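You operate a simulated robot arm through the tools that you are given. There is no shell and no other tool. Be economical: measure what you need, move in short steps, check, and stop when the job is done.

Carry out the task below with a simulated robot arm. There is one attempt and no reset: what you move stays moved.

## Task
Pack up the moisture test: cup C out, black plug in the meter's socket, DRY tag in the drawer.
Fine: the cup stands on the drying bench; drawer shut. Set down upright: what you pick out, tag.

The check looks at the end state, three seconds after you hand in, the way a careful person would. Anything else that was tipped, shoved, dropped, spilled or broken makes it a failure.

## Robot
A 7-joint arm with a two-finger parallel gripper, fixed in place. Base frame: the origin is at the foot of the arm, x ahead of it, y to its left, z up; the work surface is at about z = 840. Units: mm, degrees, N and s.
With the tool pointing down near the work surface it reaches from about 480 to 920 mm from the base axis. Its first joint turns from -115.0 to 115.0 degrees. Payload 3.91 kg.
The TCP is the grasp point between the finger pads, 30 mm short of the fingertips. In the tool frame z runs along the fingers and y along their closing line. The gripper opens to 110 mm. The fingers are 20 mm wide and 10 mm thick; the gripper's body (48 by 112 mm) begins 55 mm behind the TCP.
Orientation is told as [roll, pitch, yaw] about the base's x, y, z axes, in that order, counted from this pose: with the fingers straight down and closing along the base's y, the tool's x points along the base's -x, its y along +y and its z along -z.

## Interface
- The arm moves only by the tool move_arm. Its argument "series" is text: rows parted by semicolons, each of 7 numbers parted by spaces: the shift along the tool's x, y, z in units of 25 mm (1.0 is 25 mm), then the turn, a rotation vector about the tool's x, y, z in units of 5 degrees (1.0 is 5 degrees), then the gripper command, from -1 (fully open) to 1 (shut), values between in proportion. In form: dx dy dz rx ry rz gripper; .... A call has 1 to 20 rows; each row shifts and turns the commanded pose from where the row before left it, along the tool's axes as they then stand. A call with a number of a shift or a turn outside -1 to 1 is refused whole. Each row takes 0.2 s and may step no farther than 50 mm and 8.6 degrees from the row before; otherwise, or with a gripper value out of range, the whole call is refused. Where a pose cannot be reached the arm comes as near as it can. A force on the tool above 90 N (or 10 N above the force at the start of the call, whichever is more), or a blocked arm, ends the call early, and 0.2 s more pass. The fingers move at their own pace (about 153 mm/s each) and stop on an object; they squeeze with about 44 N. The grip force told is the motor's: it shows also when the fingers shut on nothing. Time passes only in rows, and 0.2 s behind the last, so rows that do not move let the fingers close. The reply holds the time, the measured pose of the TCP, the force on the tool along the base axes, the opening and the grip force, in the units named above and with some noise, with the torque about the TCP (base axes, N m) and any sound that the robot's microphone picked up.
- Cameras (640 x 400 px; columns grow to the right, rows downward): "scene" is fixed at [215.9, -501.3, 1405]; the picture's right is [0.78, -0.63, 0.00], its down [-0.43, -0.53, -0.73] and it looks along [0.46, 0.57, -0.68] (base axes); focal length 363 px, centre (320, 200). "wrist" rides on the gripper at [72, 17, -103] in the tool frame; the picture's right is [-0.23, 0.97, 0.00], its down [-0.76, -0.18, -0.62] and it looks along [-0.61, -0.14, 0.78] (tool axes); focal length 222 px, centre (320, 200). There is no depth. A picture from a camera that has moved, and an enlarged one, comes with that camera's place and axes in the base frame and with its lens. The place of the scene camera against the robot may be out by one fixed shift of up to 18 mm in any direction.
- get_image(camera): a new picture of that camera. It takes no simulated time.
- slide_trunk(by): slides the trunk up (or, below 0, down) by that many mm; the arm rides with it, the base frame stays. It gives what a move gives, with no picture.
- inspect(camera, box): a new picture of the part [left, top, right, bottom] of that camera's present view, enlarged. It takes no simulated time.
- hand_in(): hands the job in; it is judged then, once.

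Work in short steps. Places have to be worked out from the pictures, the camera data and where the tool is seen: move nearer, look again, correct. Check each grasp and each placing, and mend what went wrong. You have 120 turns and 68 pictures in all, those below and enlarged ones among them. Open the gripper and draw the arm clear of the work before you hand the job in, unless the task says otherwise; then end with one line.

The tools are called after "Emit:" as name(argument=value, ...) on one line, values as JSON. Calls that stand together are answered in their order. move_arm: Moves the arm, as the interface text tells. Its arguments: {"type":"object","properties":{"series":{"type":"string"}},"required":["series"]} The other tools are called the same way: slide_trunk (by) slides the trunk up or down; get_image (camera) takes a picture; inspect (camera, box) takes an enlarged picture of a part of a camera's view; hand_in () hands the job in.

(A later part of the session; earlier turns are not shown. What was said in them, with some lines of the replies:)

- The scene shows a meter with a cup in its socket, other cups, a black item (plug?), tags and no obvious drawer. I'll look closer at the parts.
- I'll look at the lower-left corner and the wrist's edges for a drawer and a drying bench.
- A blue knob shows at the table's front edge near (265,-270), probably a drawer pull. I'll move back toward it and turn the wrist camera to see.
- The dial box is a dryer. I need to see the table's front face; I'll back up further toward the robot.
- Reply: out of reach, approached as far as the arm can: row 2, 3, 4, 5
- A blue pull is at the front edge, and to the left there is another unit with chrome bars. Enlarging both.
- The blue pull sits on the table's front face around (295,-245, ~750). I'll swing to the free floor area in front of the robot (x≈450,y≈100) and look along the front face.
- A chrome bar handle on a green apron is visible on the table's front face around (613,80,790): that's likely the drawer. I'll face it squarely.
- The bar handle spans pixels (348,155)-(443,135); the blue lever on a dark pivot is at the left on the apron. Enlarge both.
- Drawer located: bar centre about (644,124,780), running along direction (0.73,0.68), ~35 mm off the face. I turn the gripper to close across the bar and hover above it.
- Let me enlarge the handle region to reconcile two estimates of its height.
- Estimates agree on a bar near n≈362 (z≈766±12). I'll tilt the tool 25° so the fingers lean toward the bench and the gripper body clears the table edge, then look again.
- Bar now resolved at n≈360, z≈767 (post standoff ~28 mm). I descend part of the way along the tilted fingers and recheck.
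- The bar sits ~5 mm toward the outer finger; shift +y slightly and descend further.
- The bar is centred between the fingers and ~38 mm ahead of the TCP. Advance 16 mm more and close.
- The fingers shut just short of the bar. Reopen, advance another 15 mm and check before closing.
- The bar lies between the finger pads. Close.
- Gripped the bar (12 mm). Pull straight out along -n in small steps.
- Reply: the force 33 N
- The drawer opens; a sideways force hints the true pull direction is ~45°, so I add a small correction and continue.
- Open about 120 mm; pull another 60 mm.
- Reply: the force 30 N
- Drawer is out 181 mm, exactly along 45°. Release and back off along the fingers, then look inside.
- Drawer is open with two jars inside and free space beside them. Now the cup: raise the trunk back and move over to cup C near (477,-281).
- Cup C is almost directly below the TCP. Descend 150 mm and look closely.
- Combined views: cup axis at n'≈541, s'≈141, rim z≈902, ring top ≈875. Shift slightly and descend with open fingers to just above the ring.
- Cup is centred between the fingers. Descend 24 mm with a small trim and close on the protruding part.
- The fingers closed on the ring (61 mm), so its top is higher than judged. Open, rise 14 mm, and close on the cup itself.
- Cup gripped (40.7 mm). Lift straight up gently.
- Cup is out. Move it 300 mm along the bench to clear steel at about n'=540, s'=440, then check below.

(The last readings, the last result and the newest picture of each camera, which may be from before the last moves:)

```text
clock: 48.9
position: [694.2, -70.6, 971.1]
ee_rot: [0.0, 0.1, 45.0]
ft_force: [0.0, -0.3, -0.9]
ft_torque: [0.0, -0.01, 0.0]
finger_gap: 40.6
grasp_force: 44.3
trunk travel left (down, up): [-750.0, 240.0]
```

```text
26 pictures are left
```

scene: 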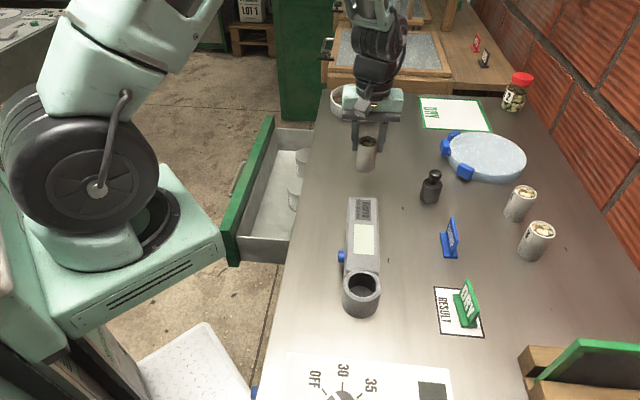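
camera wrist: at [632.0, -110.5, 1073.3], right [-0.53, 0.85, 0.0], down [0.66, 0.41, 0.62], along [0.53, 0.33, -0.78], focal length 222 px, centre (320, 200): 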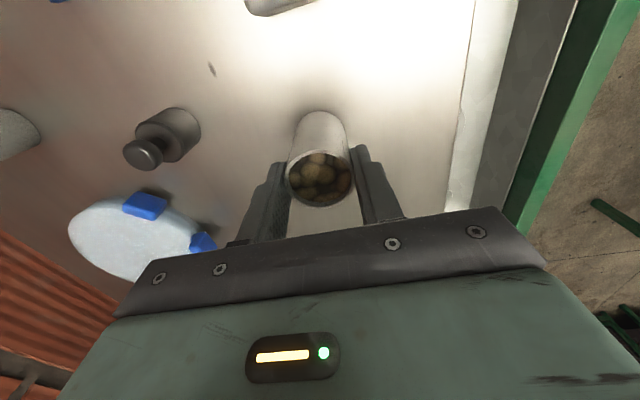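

Lower toward the bench, then creep down to contact.

Emit:
move_arm(series="0 0 0.8 0 0 0 1;0 0 0.7 0 0 0 1;0 0 0.4 0 0 0 1;0 0 0 0 0 0 1")

Emit:
move_arm(series="0 0 0.1 0 0 0 1;0 0 0.1 0 0 0 1;0 0 0 0 0 0 1")

Emit:
inspect(camera="scene", box=[320, 80, 440, 200])

```text
clock: 49.9
position: [695.0, -71.2, 923.8]
ee_rot: [0.0, 0.0, 45.0]
ft_force: [-0.4, 0.7, -0.9]
ft_torque: [-0.01, 0.01, -0.02]
finger_gap: 40.3
grasp_force: 44.0
trunk travel left (down, up): [-750.0, 240.0]
```

```text
clock: 50.7
position: [694.4, -72.6, 919.5]
ee_rot: [0.0, 0.0, 45.0]
ft_force: [1.1, -1.0, -0.6]
ft_torque: [-0.02, -0.01, -0.01]
finger_gap: 40.6
grasp_force: 44.2
trunk travel left (down, up): [-750.0, 240.0]
```

```text
3.33 times, centred on (380, 140) of scene
camera zoom: at [215.9, -501.3, 1405.0], right [0.78, -0.63, 0.0], down [-0.43, -0.53, -0.73], along [0.46, 0.57, -0.68], focal length 1210 px, centre (120, 400)
```

zoom: 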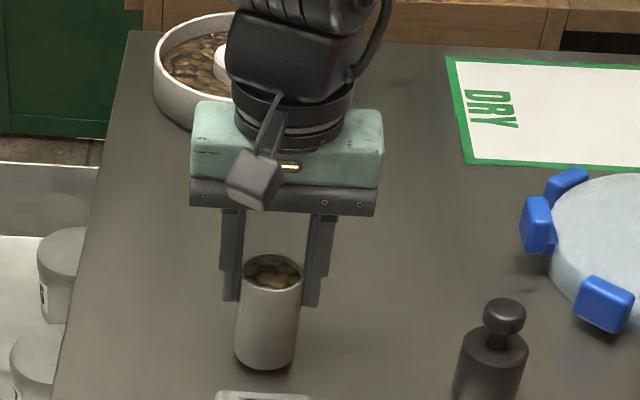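

Not yet in contact. Creep down 2 mm at a time.

Emit:
move_arm(series="0 0 0.08 0 0 0 1;0 0 0.08 0 0 0 1;0 0 0 0 0 0 1")

Emit:
move_arm(series="0 0 0.08 0 0 0 1;0 0 0.08 0 0 0 1;0 0 0 0 0 0 1")

```text
clock: 51.5
position: [692.9, -71.6, 915.7]
ee_rot: [0.0, 0.0, 45.0]
ft_force: [0.3, 0.6, -0.5]
ft_torque: [0.0, 0.03, 0.0]
finger_gap: 40.4
grasp_force: 44.2
trunk travel left (down, up): [-750.0, 240.0]
```

```text
clock: 52.3
position: [694.0, -72.1, 913.4]
ee_rot: [-0.1, -0.2, 45.0]
ft_force: [-7.9, 1.0, 31.8]
ft_torque: [0.14, 0.65, -0.01]
finger_gap: 40.5
grasp_force: 44.1
trunk travel left (down, up): [-750.0, 240.0]
```

Contact (32 N). Ease 1 mm, release, and rise.

Emit:
move_arm(series="0 0 -0.06 0 0 0 1;0 0 0 0 0 0 0.15;0 0 0 0 0 0 0;0 0 0 0 0 0 0;0 0 -1 0 0 0 -0.2;0 0 -1 0 0 0 -0.2;0 0 -1 0 0 0 -0.2;0 0 -1 0 0 0 -0.2")

Emit:
get_image(camera="wrist")

```text
clock: 54.1
position: [692.3, -72.2, 1010.0]
ee_rot: [0.1, 0.0, 45.0]
ft_force: [-0.8, -0.2, -0.3]
ft_torque: [0.03, 0.01, 0.0]
finger_gap: 66.3
grasp_force: 0.0
trunk travel left (down, up): [-750.0, 240.0]
```

```text
24 pictures are left
camera wrist: at [630.0, -111.4, 1113.6], right [-0.53, 0.85, 0.0], down [0.66, 0.41, 0.62], along [0.53, 0.33, -0.78], focal length 222 px, centre (320, 200)
```

wrist: 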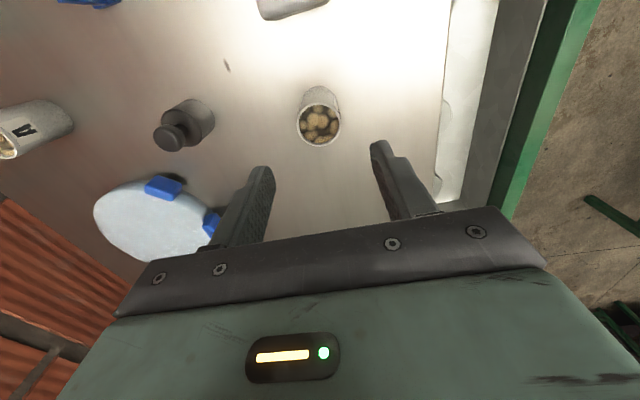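

Cup C stands upright. Plug axis estimated at n'≈686, s'≈418; move above it.

Emit:
move_arm(series="0.8 -0.84 0 0 0 0 -0.2;0 -1 0 0 0 0 -0.2;0 -1 0 0 0 0 -0.2;0 -1 0 0 0 0 -0.2;0 -1 0 0 0 0 -0.2;0 -1 0 0 0 0 -0.2;0 0 0.6 0 0 0 -0.2")

Emit:
inspect(camera="wrist", box=[220, 60, 420, 220])

```text
clock: 55.7
position: [784.6, -190.2, 996.6]
ee_rot: [0.0, -0.1, 45.1]
ft_force: [1.3, -0.3, 0.3]
ft_torque: [0.0, -0.03, 0.02]
finger_gap: 66.2
grasp_force: 0.1
trunk travel left (down, up): [-750.0, 240.0]
```

```text
2.50 times, centred on (320, 140) of wrist
camera zoom: at [721.4, -229.5, 1099.9], right [-0.53, 0.85, 0.0], down [0.66, 0.41, 0.62], along [0.53, 0.33, -0.78], focal length 555 px, centre (320, 350)
```

zoom: 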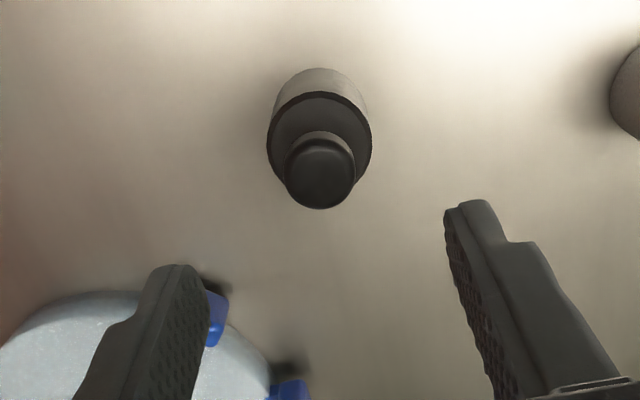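

Plug axis matches the TCP; knob top z≈900, shoulder ≈866. Descend to grip only the knob's upper part and close.

Emit:
move_arm(series="-0.08 0 1 0 0 0 -0.1;0 0 1 0 0 0 -0.1;0 0 1 0 0 0 -0.1;0 0 0.38 0 0 0 -0.1;0 0 0 0 0 0 1;0 0 0 0 0 0 1;0 0 0 0 0 0 1")

Emit:
inspect(camera="wrist", box=[220, 60, 420, 220])

```text
clock: 57.3
position: [783.7, -188.5, 913.5]
ee_rot: [0.0, 0.0, 45.0]
ft_force: [0.8, -0.2, -0.3]
ft_torque: [0.0, 0.01, -0.03]
finger_gap: 23.1
grasp_force: 44.5
trunk travel left (down, up): [-750.0, 240.0]
```

```text
2.50 times, centred on (320, 140) of wrist
camera zoom: at [721.3, -228.0, 1015.0], right [-0.53, 0.85, 0.0], down [0.66, 0.41, 0.62], along [0.53, 0.33, -0.78], focal length 555 px, centre (320, 350)
```

zoom: 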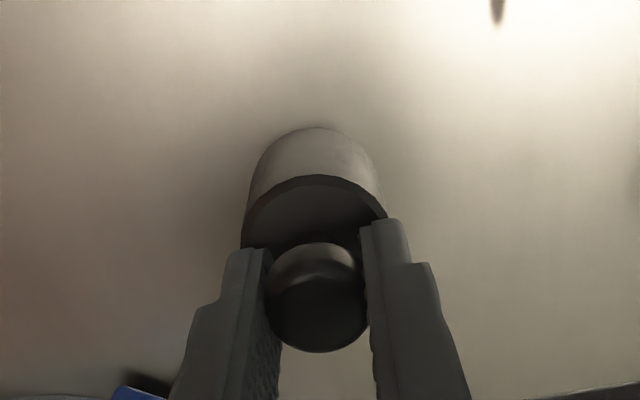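

Knob gripped (23 mm). Lift and carry over to the meter's socket.

Emit:
move_arm(series="0 0 -0.4 0 0 0 1;0 0 -0.8 0 0 0 1;0 0 -1 0 0 0 1;0 0 -1 0 0 0 1;0 0 -0.8 0 0 0 1;1 0.5 0 0 0 0 1;1 0.5 0 0 0 0 1;1 0.5 0 0 0 0 1;1 0.5 0 0 0 0 1;1 0.5 0 0 0 0 1;1 0.5 0 0 0 0 1;1 0.5 0 0 0 0 1;1 0.5 0 0 0 0 1;1 0.5 0 0 0 0 1;1 0.6 0 0 0 0 1;1 0.69 0 0 0 0 1;0.2 0 0 0 0 0 1")

Emit:
get_image(camera="wrist")

Emit:
get_image(camera="scene")

```text
clock: 60.9
position: [483.9, -284.0, 1011.9]
ee_rot: [0.0, 0.0, 45.0]
ft_force: [0.5, 0.5, 0.8]
ft_torque: [-0.01, 0.03, 0.01]
finger_gap: 22.7
grasp_force: 43.8
trunk travel left (down, up): [-750.0, 240.0]
```

```text
21 pictures are left
camera wrist: at [421.4, -323.3, 1114.5], right [-0.53, 0.85, 0.0], down [0.66, 0.41, 0.62], along [0.53, 0.33, -0.78], focal length 222 px, centre (320, 200)
```

wrist: 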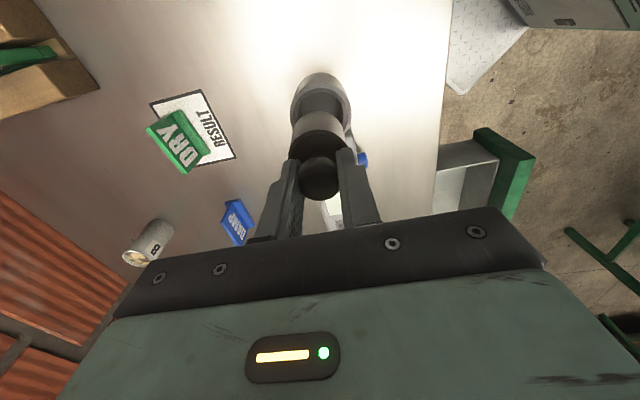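

```text
20 pictures are left
```

scene: 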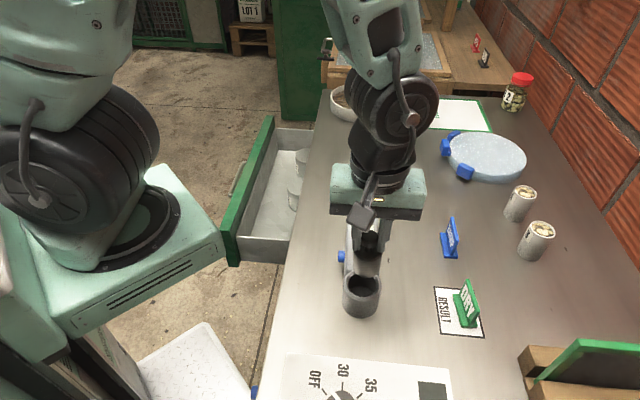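

Lower so the plug bottom is just above the ring, then check alignment from both cameras.

Emit:
move_arm(series="0 0 0.8 0 0 0 1;0 0 0.7 0 0 0 1;0 0 0 0 0 0 1")

Emit:
inspect(camera="wrist", box=[250, 60, 390, 200])

Emit:
inspect(camera="scene", box=[320, 210, 420, 330])

```text
clock: 61.7
position: [483.1, -282.7, 975.8]
ee_rot: [0.0, 0.0, 45.1]
ft_force: [0.3, -0.5, -0.9]
ft_torque: [-0.01, 0.0, -0.02]
finger_gap: 23.3
grasp_force: 43.7
trunk travel left (down, up): [-750.0, 240.0]
```

```text
2.86 times, centred on (320, 130) of wrist
camera zoom: at [420.3, -322.6, 1077.6], right [-0.53, 0.85, 0.0], down [0.66, 0.41, 0.62], along [0.53, 0.33, -0.78], focal length 635 px, centre (320, 400)
```

zoom: 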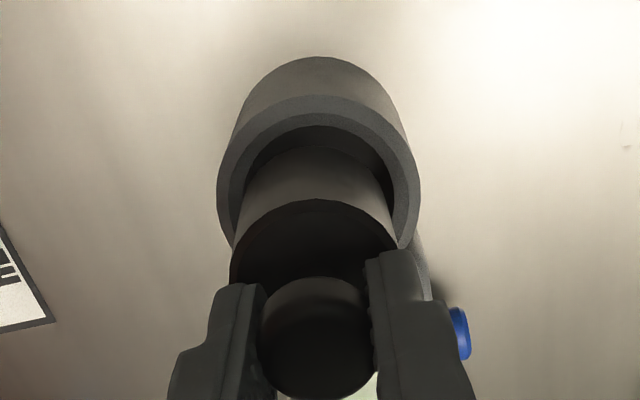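

```text
3.33 times, centred on (370, 270) of scene
camera zoom: at [215.9, -501.3, 1405.0], right [0.78, -0.63, 0.0], down [-0.43, -0.53, -0.73], along [0.46, 0.57, -0.68], focal length 1210 px, centre (153, -33)
```

zoom: 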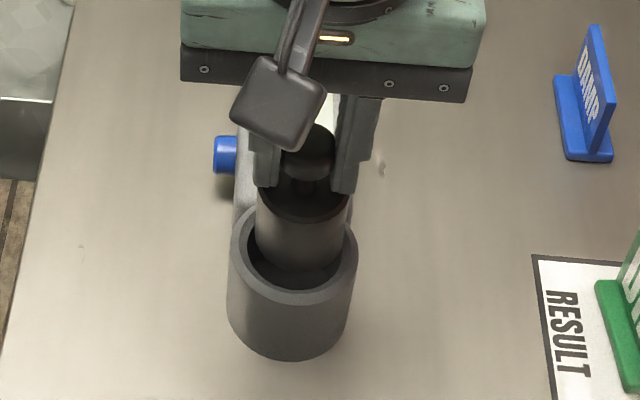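

Plug and ring centres agree within ~1 mm, with several mm clearance. Lower into the socket; seat expected at TCP z≈926.

Emit:
move_arm(series="0 0 0.5 0 0 0 1;0 0 0.5 0 0 0 1;0 0 0.5 0 0 0 1;0 0 0.3 0 0 0 1;0 0 0 0 0 0 1")

Emit:
move_arm(series="0 0 0.08 0 0 0 1;0 0 0.08 0 0 0 1;0 0 0 0 0 0 1")

```text
clock: 62.9
position: [483.3, -283.7, 930.4]
ee_rot: [0.0, 0.0, 45.1]
ft_force: [0.1, -0.7, -1.4]
ft_torque: [-0.02, 0.02, 0.01]
finger_gap: 23.1
grasp_force: 43.9
trunk travel left (down, up): [-750.0, 240.0]
```

```text
clock: 63.7
position: [483.1, -284.0, 926.6]
ee_rot: [0.0, 0.0, 45.0]
ft_force: [-0.3, 0.0, 0.0]
ft_torque: [-0.04, 0.06, -0.01]
finger_gap: 22.8
grasp_force: 44.4
trunk travel left (down, up): [-750.0, 240.0]
```

Emit:
move_arm(series="0 0 0.08 0 0 0 1;0 0 0 0 0 0 1")

```text
clock: 64.3
position: [485.0, -282.2, 924.7]
ee_rot: [-0.2, 0.0, 44.9]
ft_force: [-3.1, -3.4, 13.9]
ft_torque: [-0.13, 0.16, -0.01]
finger_gap: 23.1
grasp_force: 43.6
trunk travel left (down, up): [-750.0, 240.0]
```

Contact at z≈925, as expected for the socket floor. Release and rise.

Emit:
move_arm(series="0 0 0 0 0 0 0.4;0 0 0 0 0 0 0.2;0 0 0 0 0 0 0.2;0 0 -1 0 0 0 0.2;0 0 -1 0 0 0 0;0 0 -1 0 0 0 -0.2;0 0 -1 0 0 0 -0.2")

Emit:
get_image(camera="wrist")

```text
clock: 65.9
position: [487.3, -283.8, 1022.8]
ee_rot: [0.0, 0.0, 45.1]
ft_force: [0.5, 0.5, -0.5]
ft_torque: [-0.03, 0.01, 0.02]
finger_gap: 66.1
grasp_force: 0.1
trunk travel left (down, up): [-750.0, 240.0]
```

```text
17 pictures are left
camera wrist: at [424.2, -323.3, 1125.6], right [-0.53, 0.85, 0.0], down [0.66, 0.41, 0.62], along [0.53, 0.33, -0.78], focal length 222 px, centre (320, 200)
```

wrist: 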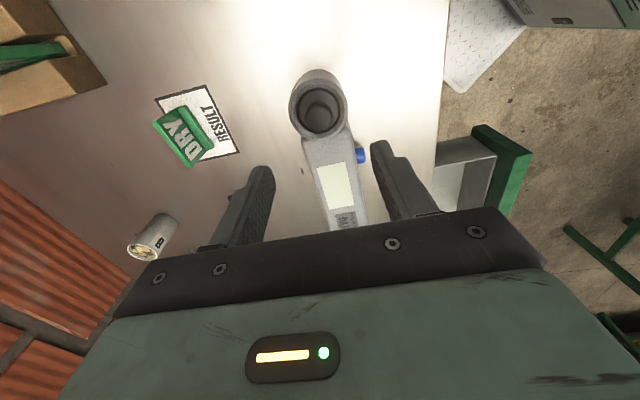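

Check that the plug is seated.

Emit:
inspect(camera="scene", box=[320, 210, 500, 350])

```text
2.86 times, centred on (410, 280) of scene
camera zoom: at [215.9, -501.3, 1405.0], right [0.78, -0.63, 0.0], down [-0.43, -0.53, -0.73], along [0.46, 0.57, -0.68], focal length 1037 px, centre (63, -29)
```

zoom: 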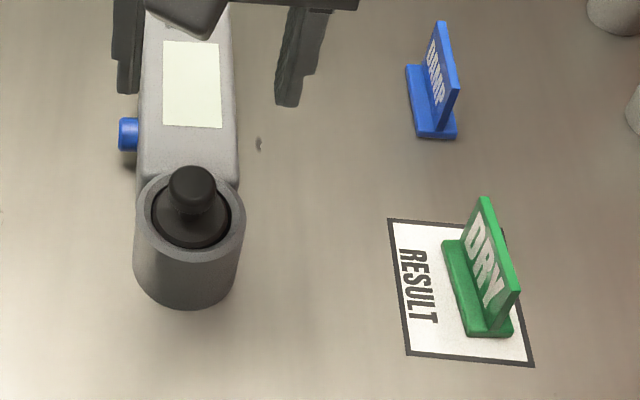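

Plug is seated. Now move above the DRY tag near n'≈716, s'≈142 for a closer look.

Emit:
move_arm(series="0.08 -1 0 0 0 0 -0.2;0 -1 0 0 0 0 -0.2;0 -1 0 0 0 0 -0.2;0 -1 0 0 0 0 -0.2;0 -1 0 0 0 0 -0.2;0 -1 0 0 0 0 -0.2;0 -0.8 0 0 0 0 -0.2;0 0 1 0 0 0 -0.2;0 0 0.5 0 0 0 -0.2")

Emit:
inspect(camera="wrist", box=[220, 60, 420, 220])

```text
clock: 67.9
position: [603.1, -403.7, 987.5]
ee_rot: [-0.1, 0.0, 45.0]
ft_force: [0.3, 0.1, 0.7]
ft_torque: [0.01, 0.0, 0.02]
finger_gap: 65.8
grasp_force: 0.0
trunk travel left (down, up): [-750.0, 240.0]
```

```text
2.50 times, centred on (320, 140) of wrist
camera zoom: at [540.5, -442.5, 1089.3], right [-0.53, 0.85, 0.0], down [0.66, 0.41, 0.62], along [0.53, 0.33, -0.78], focal length 555 px, centre (320, 350)
```

zoom: 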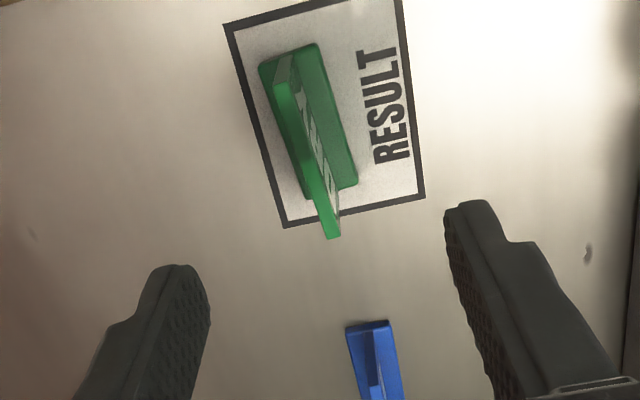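

Tag plate: centre n'≈714, s'≈141, top z≈890, turned ~3°. Trim yaw, descend to grip its upper part, close.

Emit:
move_arm(series="0 -0.1 0 0 0 -0.6 0.1;0 0 1 0 0 0 0.3;0 0 1 0 0 0 0.3;0 0 1 0 0 0 0.3;0 0 0.7 0 0 0 0.3;0 0 0 0 0 0 0.3")

Emit:
inspect(camera="wrist", box=[220, 100, 420, 240])

```text
clock: 69.3
position: [605.9, -406.0, 893.7]
ee_rot: [-0.1, 0.0, 48.1]
ft_force: [-0.5, -0.2, 0.5]
ft_torque: [0.02, 0.0, -0.02]
finger_gap: 38.5
grasp_force: 0.0
trunk travel left (down, up): [-750.0, 240.0]
```

```text
2.86 times, centred on (320, 170) of wrist
camera zoom: at [545.4, -449.0, 996.4], right [-0.57, 0.82, 0.0], down [0.64, 0.45, 0.62], along [0.51, 0.36, -0.78], focal length 635 px, centre (320, 286)
```

zoom: 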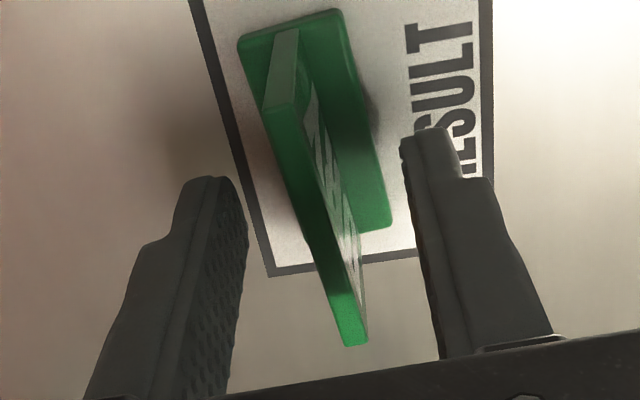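

Plate lies between the pads. Close.

Emit:
move_arm(series="0 0 0 0 0 0 0.7;0 0 0 0 0 0 1;0 0 0 0 0 0 1;0 0 0 0 0 0 1")

Emit:
move_arm(series="0 0 -0.3 0 0 0 1;0 0 -0.5 0 0 0 1;0 0 -0.8 0 0 0 1;0 0 -1 0 0 0 1;0 0 -1 0 0 0 1;0 0 -1 0 0 0 1;0 0 0 0 0 0 1")

Emit:
get_image(camera="wrist")

```text
clock: 70.3
position: [605.7, -406.6, 894.3]
ee_rot: [-0.1, 0.0, 48.0]
ft_force: [-0.2, 0.7, -0.7]
ft_torque: [-0.01, 0.0, -0.03]
finger_gap: 4.8
grasp_force: 44.1
trunk travel left (down, up): [-750.0, 240.0]
```

```text
clock: 71.9
position: [604.9, -404.3, 1009.2]
ee_rot: [0.0, -0.1, 48.0]
ft_force: [-0.1, -1.1, -0.6]
ft_torque: [0.02, 0.0, 0.0]
finger_gap: 5.0
grasp_force: 44.1
trunk travel left (down, up): [-750.0, 240.0]
```

```text
13 pictures are left
camera wrist: at [546.2, -447.4, 1112.2], right [-0.57, 0.82, 0.0], down [0.64, 0.45, 0.62], along [0.51, 0.36, -0.78], focal length 222 px, centre (320, 200)
```

wrist: 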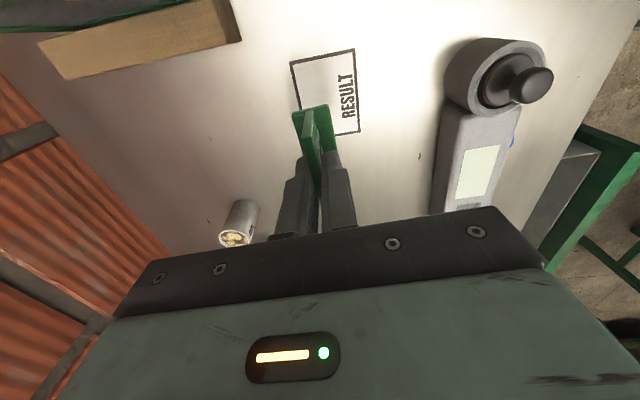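

Tag held firmly (bottom is 54 mm below the TCP). Carry it over to above the open drawer's free near end (n'≈290, s'≈440).

Emit:
move_arm(series="0 0 0 0 0 0.6 1;-0.5 0.7 0 0 0 0 1;-0.7 1 0 0 0 0 1;-0.7 1 0 0 0 0 1;-0.7 1 0 0 0 0 1;-0.7 1 0 0 0 0 1;-0.7 1 0 0 0 0 1;-0.7 1 0 0 0 0 1;-0.7 1 0 0 0 0 1;-0.7 1 0 0 0 0 1;-0.7 1 0 0 0 0 1;-0.7 1 0 0 0 0 1;-0.7 1 0 0 0 0 1;-0.7 1 0 0 0 0 1;-0.7 1 0 0 0 0 1;-0.7 1 0 0 0 0 1;-0.7 1 0 0 0 0 1;-0.5 0.7 0 0 0 0 1;-0.4 0.5 0 0 0 0 1")

Emit:
get_image(camera="wrist")

Emit:
get_image(camera="scene")

```text
clock: 75.9
position: [515.0, 101.6, 1007.6]
ee_rot: [0.0, 0.0, 45.0]
ft_force: [0.4, 0.2, -0.2]
ft_torque: [0.01, 0.01, -0.01]
finger_gap: 4.7
grasp_force: 44.4
trunk travel left (down, up): [-750.0, 240.0]
```

```text
12 pictures are left
camera wrist: at [452.8, 62.7, 1110.5], right [-0.53, 0.85, 0.0], down [0.66, 0.41, 0.62], along [0.53, 0.33, -0.78], focal length 222 px, centre (320, 200)
```

wrist: 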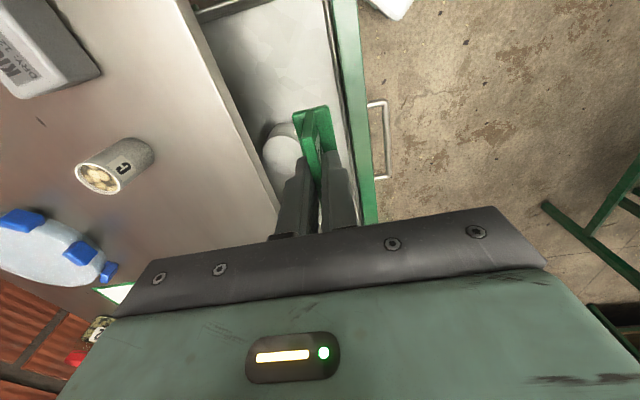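

```text
11 pictures are left
```

scene: 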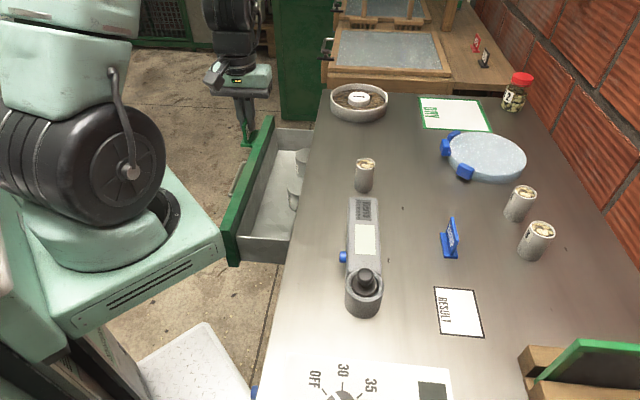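

Drawer interior spans n' ≈262–384 from s'≈336; jar 1 begins around s'≈465. I'll target n'=318, s'=400, and lower by the trunk first.

Emit:
move_arm(series="0.72 -0.51 0 0 0 0 1;0.72 -0.52 0 0 0 0 1;0 0 0 0 0 0 1")

Emit:
slide_trunk(by=-130)

Emit:
get_image(camera="wrist")

```text
clock: 76.7
position: [510.9, 57.4, 1009.2]
ee_rot: [-0.1, 0.0, 45.1]
ft_force: [0.1, -0.1, -0.3]
ft_torque: [-0.02, 0.01, -0.01]
finger_gap: 4.6
grasp_force: 44.4
trunk travel left (down, up): [-750.0, 240.0]
```

```text
clock: 78.3
position: [512.1, 57.2, 879.1]
ee_rot: [0.0, -0.1, 45.0]
ft_force: [-0.4, -1.1, 0.2]
ft_torque: [0.02, -0.02, 0.03]
finger_gap: 4.4
grasp_force: 43.9
trunk travel left (down, up): [-620.0, 370.0]
```

```text
10 pictures are left
camera wrist: at [448.5, 18.7, 981.2], right [-0.53, 0.85, 0.0], down [0.66, 0.41, 0.62], along [0.53, 0.33, -0.78], focal length 222 px, centre (320, 200)
```

wrist: 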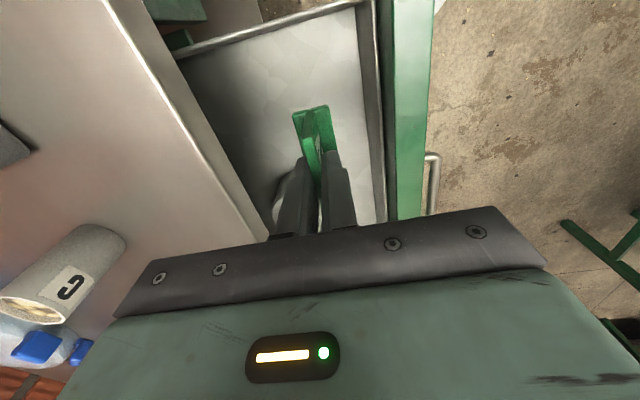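

Position is clear of walls and jars. Descend into the drawer, then creep to the floor.

Emit:
move_arm(series="0 0 0.7 0 0 0 1;0 0 0.8 0 0 0 1;0 0 0.7 0 0 0 1;0 0 0 0 0 0 1")

Emit:
inspect(camera="scene", box=[200, 100, 360, 280])

```text
clock: 79.3
position: [510.0, 60.9, 823.6]
ee_rot: [0.0, 0.0, 45.0]
ft_force: [0.3, -0.5, -0.1]
ft_torque: [0.0, 0.0, 0.03]
finger_gap: 4.8
grasp_force: 43.9
trunk travel left (down, up): [-620.0, 370.0]
```

```text
2.22 times, centred on (280, 190) of scene
camera zoom: at [215.9, -501.3, 1405.0], right [0.78, -0.63, 0.0], down [-0.43, -0.53, -0.73], along [0.46, 0.57, -0.68], focal length 807 px, centre (409, 222)
```

zoom: 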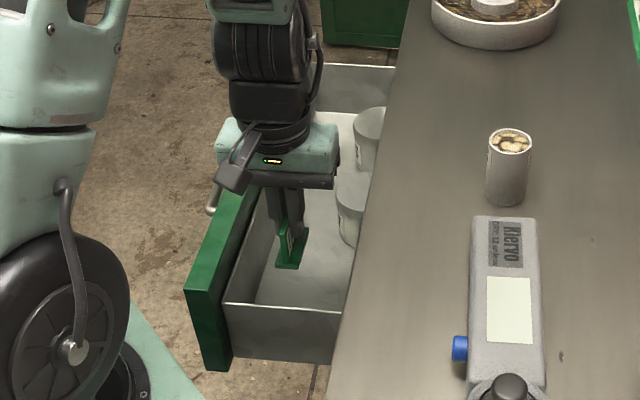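

Tag is inside the drawer, above its floor. Creep down.

Emit:
move_arm(series="0 0 0.15 0 0 0 1;0 0 0.15 0 0 0 1;0 0 0.15 0 0 0 1;0 0 0 0 0 0 1")

Emit:
move_arm(series="0 0 0.12 0 0 0 1;0 0 0.12 0 0 0 1;0 0 0 0 0 0 1")

```text
clock: 80.3
position: [511.5, 59.5, 813.7]
ee_rot: [-0.1, 0.0, 45.0]
ft_force: [0.4, -0.1, 0.6]
ft_torque: [0.01, 0.02, 0.02]
finger_gap: 4.7
grasp_force: 44.1
trunk travel left (down, up): [-620.0, 370.0]
```

```text
clock: 81.1
position: [509.6, 57.7, 808.1]
ee_rot: [0.0, 0.0, 45.0]
ft_force: [0.1, 0.5, -1.1]
ft_torque: [0.01, -0.01, 0.02]
finger_gap: 4.8
grasp_force: 44.1
trunk travel left (down, up): [-620.0, 370.0]
```

Emit:
move_arm(series="0 0 0.12 0 0 0 1;0 0 0.12 0 0 0 1;0 0 0 0 0 0 1")

Emit:
move_arm(series="0 0 0.1 0 0 0 1;0 0 0.1 0 0 0 1;0 0 0 0 0 0 1")

```text
clock: 81.9
position: [511.1, 58.7, 800.4]
ee_rot: [-0.1, 0.0, 45.0]
ft_force: [0.2, -0.1, -0.4]
ft_torque: [0.03, -0.01, 0.0]
finger_gap: 4.9
grasp_force: 44.1
trunk travel left (down, up): [-620.0, 370.0]
```

```text
clock: 82.7
position: [509.7, 57.9, 796.7]
ee_rot: [0.0, 0.1, 45.1]
ft_force: [0.6, 0.7, 0.0]
ft_torque: [0.0, 0.01, 0.02]
finger_gap: 4.9
grasp_force: 44.3
trunk travel left (down, up): [-620.0, 370.0]
```

Emit:
move_arm(series="0 0 0.1 0 0 0 1;0 0 0.1 0 0 0 1;0 0 0 0 0 0 1")

Emit:
move_arm(series="0 0 0.1 0 0 0 1;0 0 0.1 0 0 0 1;0 0 0 0 0 0 1")

```text
clock: 83.5
position: [510.2, 58.0, 790.9]
ee_rot: [0.0, 0.0, 45.0]
ft_force: [-0.3, -0.3, 0.9]
ft_torque: [0.0, 0.0, -0.01]
finger_gap: 4.7
grasp_force: 43.8
trunk travel left (down, up): [-620.0, 370.0]
```

```text
clock: 84.3
position: [510.8, 58.7, 785.0]
ee_rot: [0.0, 0.0, 45.0]
ft_force: [-0.4, 0.3, 0.0]
ft_torque: [0.02, 0.01, 0.02]
finger_gap: 4.6
grasp_force: 44.9
trunk travel left (down, up): [-620.0, 370.0]
```

Still no contact; check how much height is left.

Emit:
inspect(camera="scene", box=[220, 160, 320, 270])

Emit:
move_arm(series="0 0 0.1 0 0 0 1;0 0 0.1 0 0 0 1;0 0 0 0 0 0 1")

```text
3.64 times, centred on (270, 215) of scene
camera zoom: at [215.9, -501.3, 1405.0], right [0.78, -0.63, 0.0], down [-0.43, -0.53, -0.73], along [0.46, 0.57, -0.68], focal length 1320 px, centre (502, 146)
```

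zoom: 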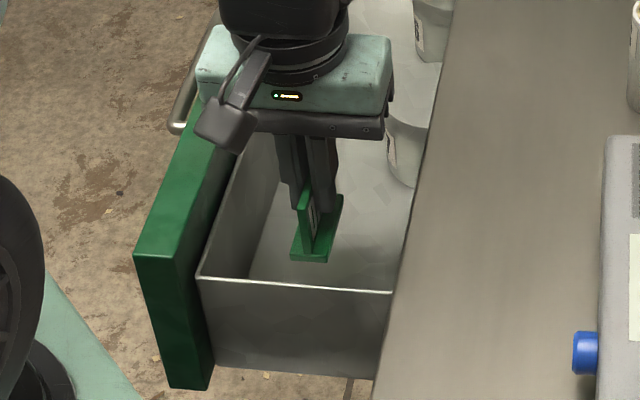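

```text
clock: 85.1
position: [510.6, 59.0, 780.8]
ee_rot: [0.0, 0.1, 45.0]
ft_force: [0.3, -1.1, -0.5]
ft_torque: [0.02, 0.03, 0.02]
finger_gap: 4.5
grasp_force: 43.3
trunk travel left (down, up): [-620.0, 370.0]
```

Emit:
move_arm(series="0 0.2 0 0 0 0 1;0 0 0.1 0 0 0 1;0 0 0.1 0 0 0 1;0 0 0 0 0 0 1")

Emit:
move_arm(series="0 0 0.1 0 0 0 1;0 0 0.08 0 0 0 1;0 0 0 0 0 0 1")

```text
clock: 86.1
position: [508.7, 61.4, 775.2]
ee_rot: [0.1, 0.0, 45.0]
ft_force: [-0.8, 0.2, 0.5]
ft_torque: [-0.03, 0.01, -0.03]
finger_gap: 4.5
grasp_force: 44.4
trunk travel left (down, up): [-620.0, 370.0]
```

```text
clock: 86.9
position: [508.0, 61.0, 771.0]
ee_rot: [0.0, -0.1, 45.0]
ft_force: [1.1, -0.2, 0.4]
ft_torque: [0.0, -0.02, 0.02]
finger_gap: 4.5
grasp_force: 44.4
trunk travel left (down, up): [-620.0, 370.0]
```

Emit:
move_arm(series="0 0 0.08 0 0 0 1;0 0 0.08 0 0 0 1;0 0 0 0 0 0 1")

Emit:
inspect(camera="scene", box=[240, 180, 310, 250])

```text
clock: 87.7
position: [508.1, 60.6, 766.8]
ee_rot: [0.0, 0.0, 45.1]
ft_force: [-0.2, -0.3, -0.2]
ft_torque: [-0.01, 0.01, -0.04]
finger_gap: 4.9
grasp_force: 43.9
trunk travel left (down, up): [-620.0, 370.0]
```

```text
5.71 times, centred on (275, 215) of scene
camera zoom: at [215.9, -501.3, 1405.0], right [0.78, -0.63, 0.0], down [-0.43, -0.53, -0.73], along [0.46, 0.57, -0.68], focal length 2074 px, centre (577, 114)
```

zoom: 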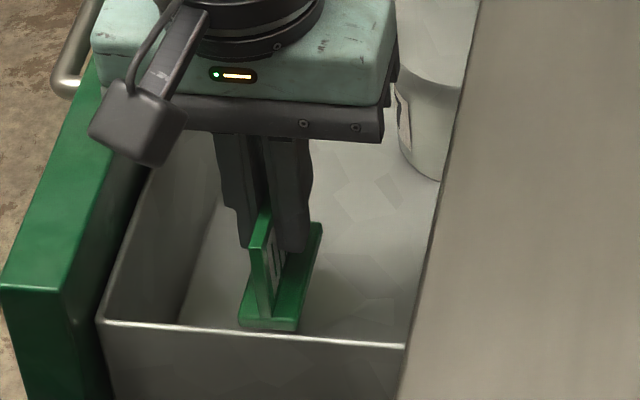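

Emit:
move_arm(series="0 0 0.08 0 0 0 1;0 0 0.08 0 0 0 1;0 0 0 0 0 0 1")

Emit:
move_arm(series="0 0 0.08 0 0 0 1;0 0 0.06 0 0 0 1;0 0 0 0 0 0 1")

```text
clock: 88.5
position: [507.4, 61.5, 764.2]
ee_rot: [0.0, 0.0, 45.0]
ft_force: [-0.3, 0.2, 0.0]
ft_torque: [-0.02, -0.03, 0.01]
finger_gap: 4.8
grasp_force: 44.8
trunk travel left (down, up): [-620.0, 370.0]
```

```text
clock: 89.3
position: [507.8, 60.3, 758.1]
ee_rot: [0.1, 0.1, 45.0]
ft_force: [-0.1, 1.1, -0.9]
ft_torque: [0.05, 0.0, 0.01]
finger_gap: 5.1
grasp_force: 44.0
trunk travel left (down, up): [-620.0, 370.0]
```

The gripper body is nearing the front panel's top. I'll rise 25 mm and turn 90° so its narrow side fits the drawer opening.

Emit:
move_arm(series="0 0 -1 0 0 0 1;0 0 -0.2 0 0 1 1;0 0 0 0 0 1 1;0 0 0 0 0 1 1;0 0 0 0 0 1 1;0 0 0 0 0 1 1;0 0 0 0 0 1 1;0 0 0 0 0 1 1;0 0 0 0 0 1 1;0 0 0 0 0 1 1;0 0 0 0 0 1 1;0 0 0 0 0 1 1;0 0 0 0 0 1 1;0 0 0 0 0 1 1;0 0 0 0 0 1 1;0 0 0 0 0 1 1;0 0 0 0 0 1 1;0 0 0 0 0 1 1;0 0 0 0 0 1 1")

Emit:
get_image(camera="wrist")

```text
clock: 93.3
position: [506.6, 63.1, 788.2]
ee_rot: [0.0, 0.0, -45.1]
ft_force: [-0.3, -0.1, -0.5]
ft_torque: [-0.01, -0.02, -0.03]
finger_gap: 4.6
grasp_force: 43.6
trunk travel left (down, up): [-620.0, 370.0]
```

```text
6 pictures are left
camera wrist: at [468.5, 125.6, 891.1], right [0.85, 0.53, 0.0], down [0.41, -0.67, 0.62], along [0.33, -0.53, -0.78], focal length 222 px, centre (320, 200)
```

wrist: 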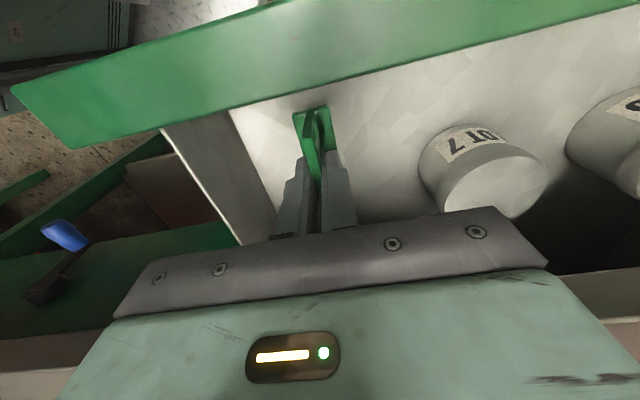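

Clear all around. Descend back to the earlier height and creep onward.

Emit:
move_arm(series="0 0 0.6 0 0 0 1;0 0 0.5 0 0 0 1;0 0 0.1 0 0 0 1;0 0 0.1 0 0 0 1;0 0 0 0 0 0 1")

Emit:
move_arm(series="0 0 0.08 0 0 0 1;0 0 0.08 0 0 0 1;0 0 0 0 0 0 1")

Emit:
move_arm(series="0 0 0.08 0 0 0 1;0 0 0.08 0 0 0 1;0 0 0 0 0 0 1")

```text
clock: 94.5
position: [505.5, 62.8, 757.4]
ee_rot: [-0.1, 0.1, -45.1]
ft_force: [-0.6, 0.4, -0.6]
ft_torque: [-0.05, 0.0, 0.02]
finger_gap: 5.0
grasp_force: 43.4
trunk travel left (down, up): [-620.0, 370.0]
```

```text
clock: 95.3
position: [508.2, 61.0, 753.4]
ee_rot: [0.0, 0.0, -45.0]
ft_force: [-0.9, -0.3, 0.0]
ft_torque: [0.01, 0.05, 0.0]
finger_gap: 5.0
grasp_force: 44.2
trunk travel left (down, up): [-620.0, 370.0]
```

```text
clock: 96.1
position: [508.7, 61.2, 749.2]
ee_rot: [-0.1, 0.0, -44.9]
ft_force: [-0.1, 0.4, -0.4]
ft_torque: [0.0, 0.01, 0.02]
finger_gap: 4.6
grasp_force: 44.2
trunk travel left (down, up): [-620.0, 370.0]
```

Emit:
move_arm(series="0 0 0.08 0 0 0 1;0 0 0.08 0 0 0 1;0 0 0 0 0 0 1")

Emit:
move_arm(series="0 0 0.08 0 0 0 1;0 0 0.08 0 0 0 1;0 0 0 0 0 0 1")

Emit:
inspect(camera="wrist", box=[220, 60, 420, 220])

```text
clock: 96.9
position: [507.3, 63.3, 744.9]
ee_rot: [0.0, 0.0, -45.1]
ft_force: [-0.4, 0.1, -0.5]
ft_torque: [0.0, 0.01, 0.0]
finger_gap: 4.7
grasp_force: 44.2
trunk travel left (down, up): [-620.0, 370.0]
```

```text
clock: 97.7
position: [508.2, 61.2, 740.7]
ee_rot: [0.0, 0.1, -44.9]
ft_force: [-0.4, -0.8, 0.5]
ft_torque: [0.03, -0.02, 0.0]
finger_gap: 4.6
grasp_force: 44.0
trunk travel left (down, up): [-620.0, 370.0]
```

```text
2.50 times, centred on (320, 140) of wrist
camera zoom: at [469.7, 124.7, 842.8], right [0.85, 0.53, 0.0], down [0.41, -0.66, 0.62], along [0.33, -0.53, -0.78], focal length 555 px, centre (320, 350)
```

zoom: 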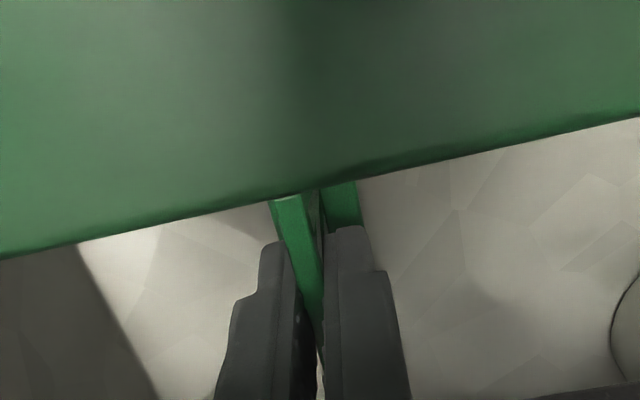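

Emit:
move_arm(series="0 0 0.08 0 0 0 1;0 0 0.06 0 0 0 1;0 0 0 0 0 0 1")

Emit:
move_arm(series="0 0 0.08 0 0 0 1;0 0 0.06 0 0 0 1;0 0 0 0 0 0 1")

```text
clock: 98.5
position: [508.8, 62.6, 738.9]
ee_rot: [0.1, 0.0, -45.0]
ft_force: [-0.2, -1.0, 28.7]
ft_torque: [0.18, 0.29, 0.02]
finger_gap: 4.7
grasp_force: 43.8
trunk travel left (down, up): [-620.0, 370.0]
```

```text
clock: 99.3
position: [506.9, 61.5, 734.2]
ee_rot: [0.1, -0.1, -45.0]
ft_force: [2.8, 0.9, 46.8]
ft_torque: [0.01, -0.08, -0.02]
finger_gap: 4.8
grasp_force: 43.8
trunk travel left (down, up): [-620.0, 370.0]
```

Floor contact. Ease a little, open slightly, and withdraw straight up.

Emit:
move_arm(series="0 0 -0.06 0 0 0 1;0 0 0 0 0 0 0.85;0 0 0 0 0 0 0.75;0 0 0 0 0 0 0.7;0 0 -0.4 0 0 0 0.7;0 0 -0.8 0 0 0 0.7;0 0 -1 0 0 0 0.7;0 0 -1 0 0 0 0.7;0 0 -1 0 0 0 0.7;0 0 -1 0 0 0 0.7")

Emit:
slide_trunk(by=100)

Emit:
get_image(camera="wrist")

```text
clock: 101.5
position: [510.5, 61.1, 864.1]
ee_rot: [0.0, 0.0, -45.1]
ft_force: [0.1, 0.6, -0.2]
ft_torque: [-0.05, 0.0, 0.01]
finger_gap: 16.3
grasp_force: 0.1
trunk travel left (down, up): [-620.0, 370.0]
```

```text
clock: 102.8
position: [509.8, 62.1, 963.1]
ee_rot: [-0.1, 0.1, -45.0]
ft_force: [-1.0, 0.2, 0.0]
ft_torque: [0.0, -0.03, -0.02]
finger_gap: 16.6
grasp_force: 0.1
trunk travel left (down, up): [-720.0, 270.0]
```

```text
4 pictures are left
camera wrist: at [471.1, 125.1, 1065.5], right [0.85, 0.53, 0.0], down [0.41, -0.66, 0.62], along [0.33, -0.53, -0.78], focal length 222 px, centre (320, 200)
```

wrist: 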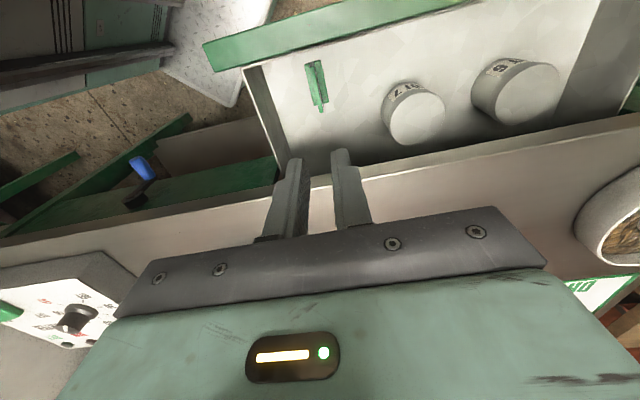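

Tag stands upright in the drawer. Now go to the robot side of the handle, tilt the closed fingers slightly, and lower with the trunk to push the drawer shut.

Emit:
move_arm(series="1 0.8 0 0 0 0 1;1 0.8 0 0 0 0 1;1 0.8 0 0 0 0 1;1 0.8 0 0 0 0 1;1 0.8 0 0 0 0 1;1 0.8 0 0 0 0 1;1 0.87 0 0 0 0 1;0.06 0 0 0 0 0 1;0 0 0 0 -1 0 1;0 0 0 0 -1 0 1;0 0 0 0 -1 0 1;0 0 0 0 -1 0 1;0 0 0 0 0 0 1")

Emit:
slide_trunk(by=-196)

Emit:
get_image(camera="wrist")

```text
clock: 105.7
position: [496.3, 283.1, 966.9]
ee_rot: [0.6, -19.7, -46.8]
ft_force: [-0.2, -0.1, 0.1]
ft_torque: [-0.02, -0.01, 0.02]
finger_gap: 0.0
grasp_force: 37.9
trunk travel left (down, up): [-720.0, 270.0]
```

```text
clock: 107.8
position: [496.1, 282.5, 772.1]
ee_rot: [0.5, -19.5, -46.7]
ft_force: [-0.6, 0.5, 0.1]
ft_torque: [0.0, 0.01, -0.02]
finger_gap: 0.0
grasp_force: 38.2
trunk travel left (down, up): [-524.0, 466.0]
```

```text
3 pictures are left
camera wrist: at [437.3, 368.0, 844.6], right [0.85, 0.51, 0.08], down [0.22, -0.5, 0.84], along [0.47, -0.7, -0.54], focal length 222 px, centre (320, 200)
```

wrist: 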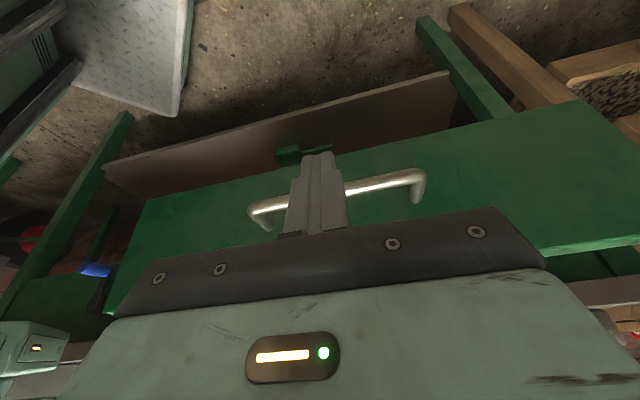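

The closed fingers are just in front of the bar, pointing below it. Push along +n in small steps.

Emit:
move_arm(series="-0.47 0.01 0.17 0 0 0 1;-0.47 0.01 0.17 0 0 0 1;-0.47 0.01 0.17 0 0 0 1;-0.47 0.01 0.17 0 0 0 1;-0.47 0.01 0.17 0 0 0 1;-0.47 0.01 0.17 0 0 0 1")

```text
clock: 109.2
position: [540.6, 235.7, 765.3]
ee_rot: [0.1, -20.0, -45.0]
ft_force: [-0.1, -0.2, 0.1]
ft_torque: [0.04, 0.03, 0.01]
finger_gap: 0.0
grasp_force: 37.7
trunk travel left (down, up): [-524.0, 466.0]
```

Emit:
get_image(camera="wrist")

```text
2 pictures are left
camera wrist: at [479.0, 320.1, 838.0], right [0.84, 0.54, 0.08], down [0.23, -0.48, 0.85], along [0.49, -0.69, -0.53], focal length 222 px, centre (320, 200)
```

wrist: 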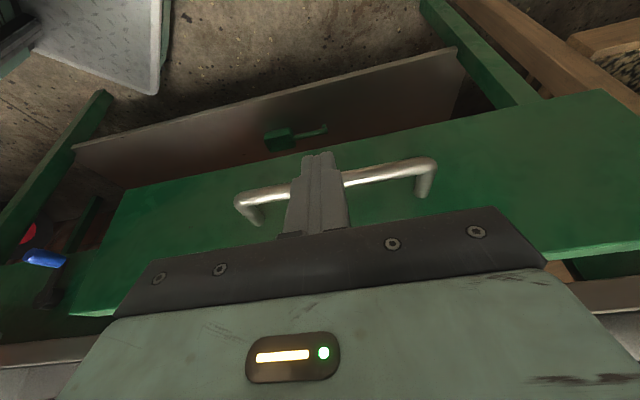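

Bar size in view grew only ~12%, so the drawer is already moving with the push. Continue toward closed.

Emit:
move_arm(series="-0.47 0 0.17 0 0 0 1;-0.47 0 0.17 0 0 0 1;-0.47 0 0.17 0 0 0 1;-0.47 0 0.17 0 0 0 1;-0.47 0 0.17 0 0 0 1;-0.47 0 0.17 0 0 0 1;-0.47 0 0.17 0 0 0 1;-0.47 0 0.17 0 0 0 1;-0.47 0 0.17 0 0 0 1")

Emit:
move_arm(series="-0.2 0 0.07 0 0 0 1;-0.2 0 0.07 0 0 0 1;0 0 0 0 0 0 1")

```text
clock: 111.2
position: [619.2, 156.3, 769.3]
ee_rot: [0.0, -20.0, -45.0]
ft_force: [0.5, 0.3, 0.1]
ft_torque: [0.02, 0.0, 0.04]
finger_gap: 0.0
grasp_force: 37.9
trunk travel left (down, up): [-524.0, 466.0]
```

```text
clock: 112.0
position: [626.2, 147.1, 767.7]
ee_rot: [-0.1, -20.0, -45.0]
ft_force: [0.3, 1.0, 0.4]
ft_torque: [0.05, 0.0, 0.0]
finger_gap: 0.0
grasp_force: 37.5
trunk travel left (down, up): [-524.0, 466.0]
```

Emit:
move_arm(series="-0.15 0 0.055 0 0 0 1;-0.15 0 0.055 0 0 0 1;0 0 0 0 0 0 1")

Emit:
move_arm(series="-0.12 0 0.045 0 0 0 1;-0.12 0 0.045 0 0 0 1;0 0 0 0 0 0 1")

```text
clock: 112.8
position: [631.6, 141.9, 769.1]
ee_rot: [0.0, -20.0, -44.9]
ft_force: [0.6, 0.1, -0.3]
ft_torque: [-0.02, -0.01, 0.0]
finger_gap: 0.0
grasp_force: 37.5
trunk travel left (down, up): [-524.0, 466.0]
```

```text
clock: 113.6
position: [635.1, 136.7, 767.8]
ee_rot: [0.1, -20.0, -45.0]
ft_force: [-0.2, -0.2, -0.1]
ft_torque: [0.0, 0.0, 0.02]
finger_gap: 0.1
grasp_force: 37.4
trunk travel left (down, up): [-524.0, 466.0]
```

Emit:
move_arm(series="-0.1 0 0.036 0 0 0 1;-0.1 0 0.036 0 0 0 1;0 0 0 0 0 0 1")

Emit:
move_arm(series="-0.1 0 0.036 0 0 0 1;-0.08 0 0.03 0 0 0 1;0 0 0 0 0 0 1")

```text
clock: 114.4
position: [640.1, 132.4, 768.8]
ee_rot: [0.0, -20.0, -45.0]
ft_force: [-0.3, 0.4, 0.0]
ft_torque: [0.02, 0.0, 0.01]
finger_gap: 0.0
grasp_force: 38.0
trunk travel left (down, up): [-524.0, 466.0]
```

```text
clock: 115.2
position: [641.2, 132.8, 769.0]
ee_rot: [-0.2, -20.0, -44.9]
ft_force: [-17.9, 11.5, 3.3]
ft_torque: [0.19, 0.52, -0.11]
finger_gap: 0.0
grasp_force: 37.6
trunk travel left (down, up): [-524.0, 466.0]
```

A 21 N stop at the expected place: the drawer is shut. One more small press, then back off and raise.

Emit:
move_arm(series="-0.06 0 0.02 0 0 0 1;0 0 0 0 0 0 1")

Emit:
move_arm(series="0.47 0 -0.17 0 0 0 1;0.94 0 -0.34 0 0 0 1;0.94 0 -0.34 0 0 0 1;0.94 0 -0.34 0 0 0 1;0 0 0 0 0 0 0;0 0 0 0 0 0 -1")

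Emit:
slide_trunk(by=240)

Emit:
get_image(camera="wrist")

Emit:
get_image(camera="scene")

```text
clock: 115.8
position: [641.9, 131.6, 768.3]
ee_rot: [-0.2, -19.8, -44.8]
ft_force: [-29.5, 20.6, 2.9]
ft_torque: [0.33, 0.79, -0.14]
finger_gap: 0.4
grasp_force: 37.6
trunk travel left (down, up): [-524.0, 466.0]
```

```text
clock: 117.2
position: [585.0, 190.0, 769.7]
ee_rot: [0.0, -20.0, -45.0]
ft_force: [0.9, 0.5, 0.0]
ft_torque: [-0.01, 0.03, -0.02]
finger_gap: 110.2
grasp_force: 0.0
trunk travel left (down, up): [-524.0, 466.0]
```

```text
clock: 119.7
position: [584.3, 189.8, 1008.5]
ee_rot: [-0.1, -20.0, -45.0]
ft_force: [0.6, 0.2, 0.1]
ft_torque: [-0.02, -0.01, -0.03]
finger_gap: 110.1
grasp_force: 0.1
trunk travel left (down, up): [-764.0, 226.0]
```

```text
1 pictures are left
camera wrist: at [523.4, 275.3, 1080.8], right [0.84, 0.54, 0.08], down [0.23, -0.48, 0.85], along [0.49, -0.69, -0.53], focal length 222 px, centre (320, 200)
```

wrist: 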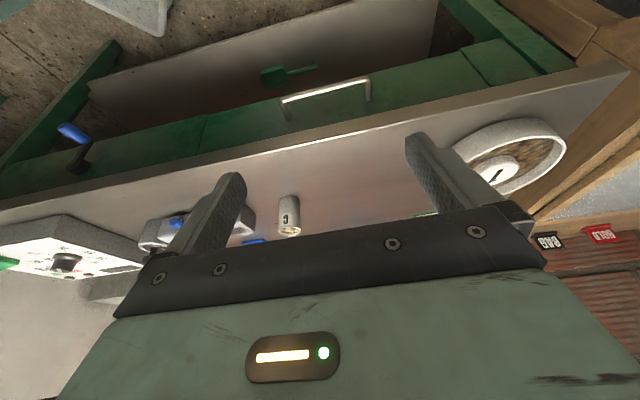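

```text
0 pictures are left
```

scene: 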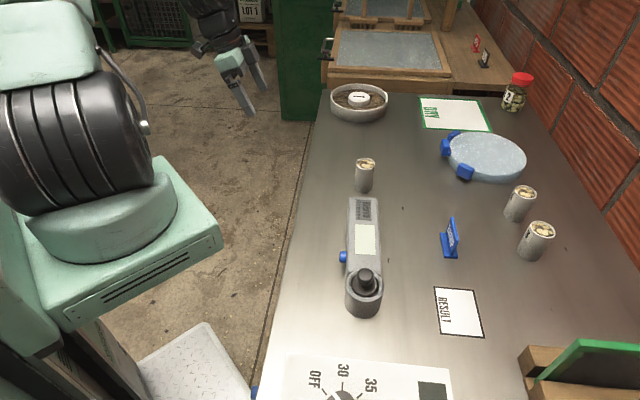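

The drawer is flush and shut, the plug is seated, cup C stands on the bench, and the arm is clear with the gripper open. Handing in.

Emit:
hand_in()

```text
The job is handed in.
```

The job is handed in: cup C is standing upright on the steel bench, the black plug is seated in the meter's socket, and the DRY tag was standing upright in the drawer before I pushed it shut. I took "drying bench" to mean the steel bench with the dryer on it, because the wooden mesh-tray bench was out of reach.
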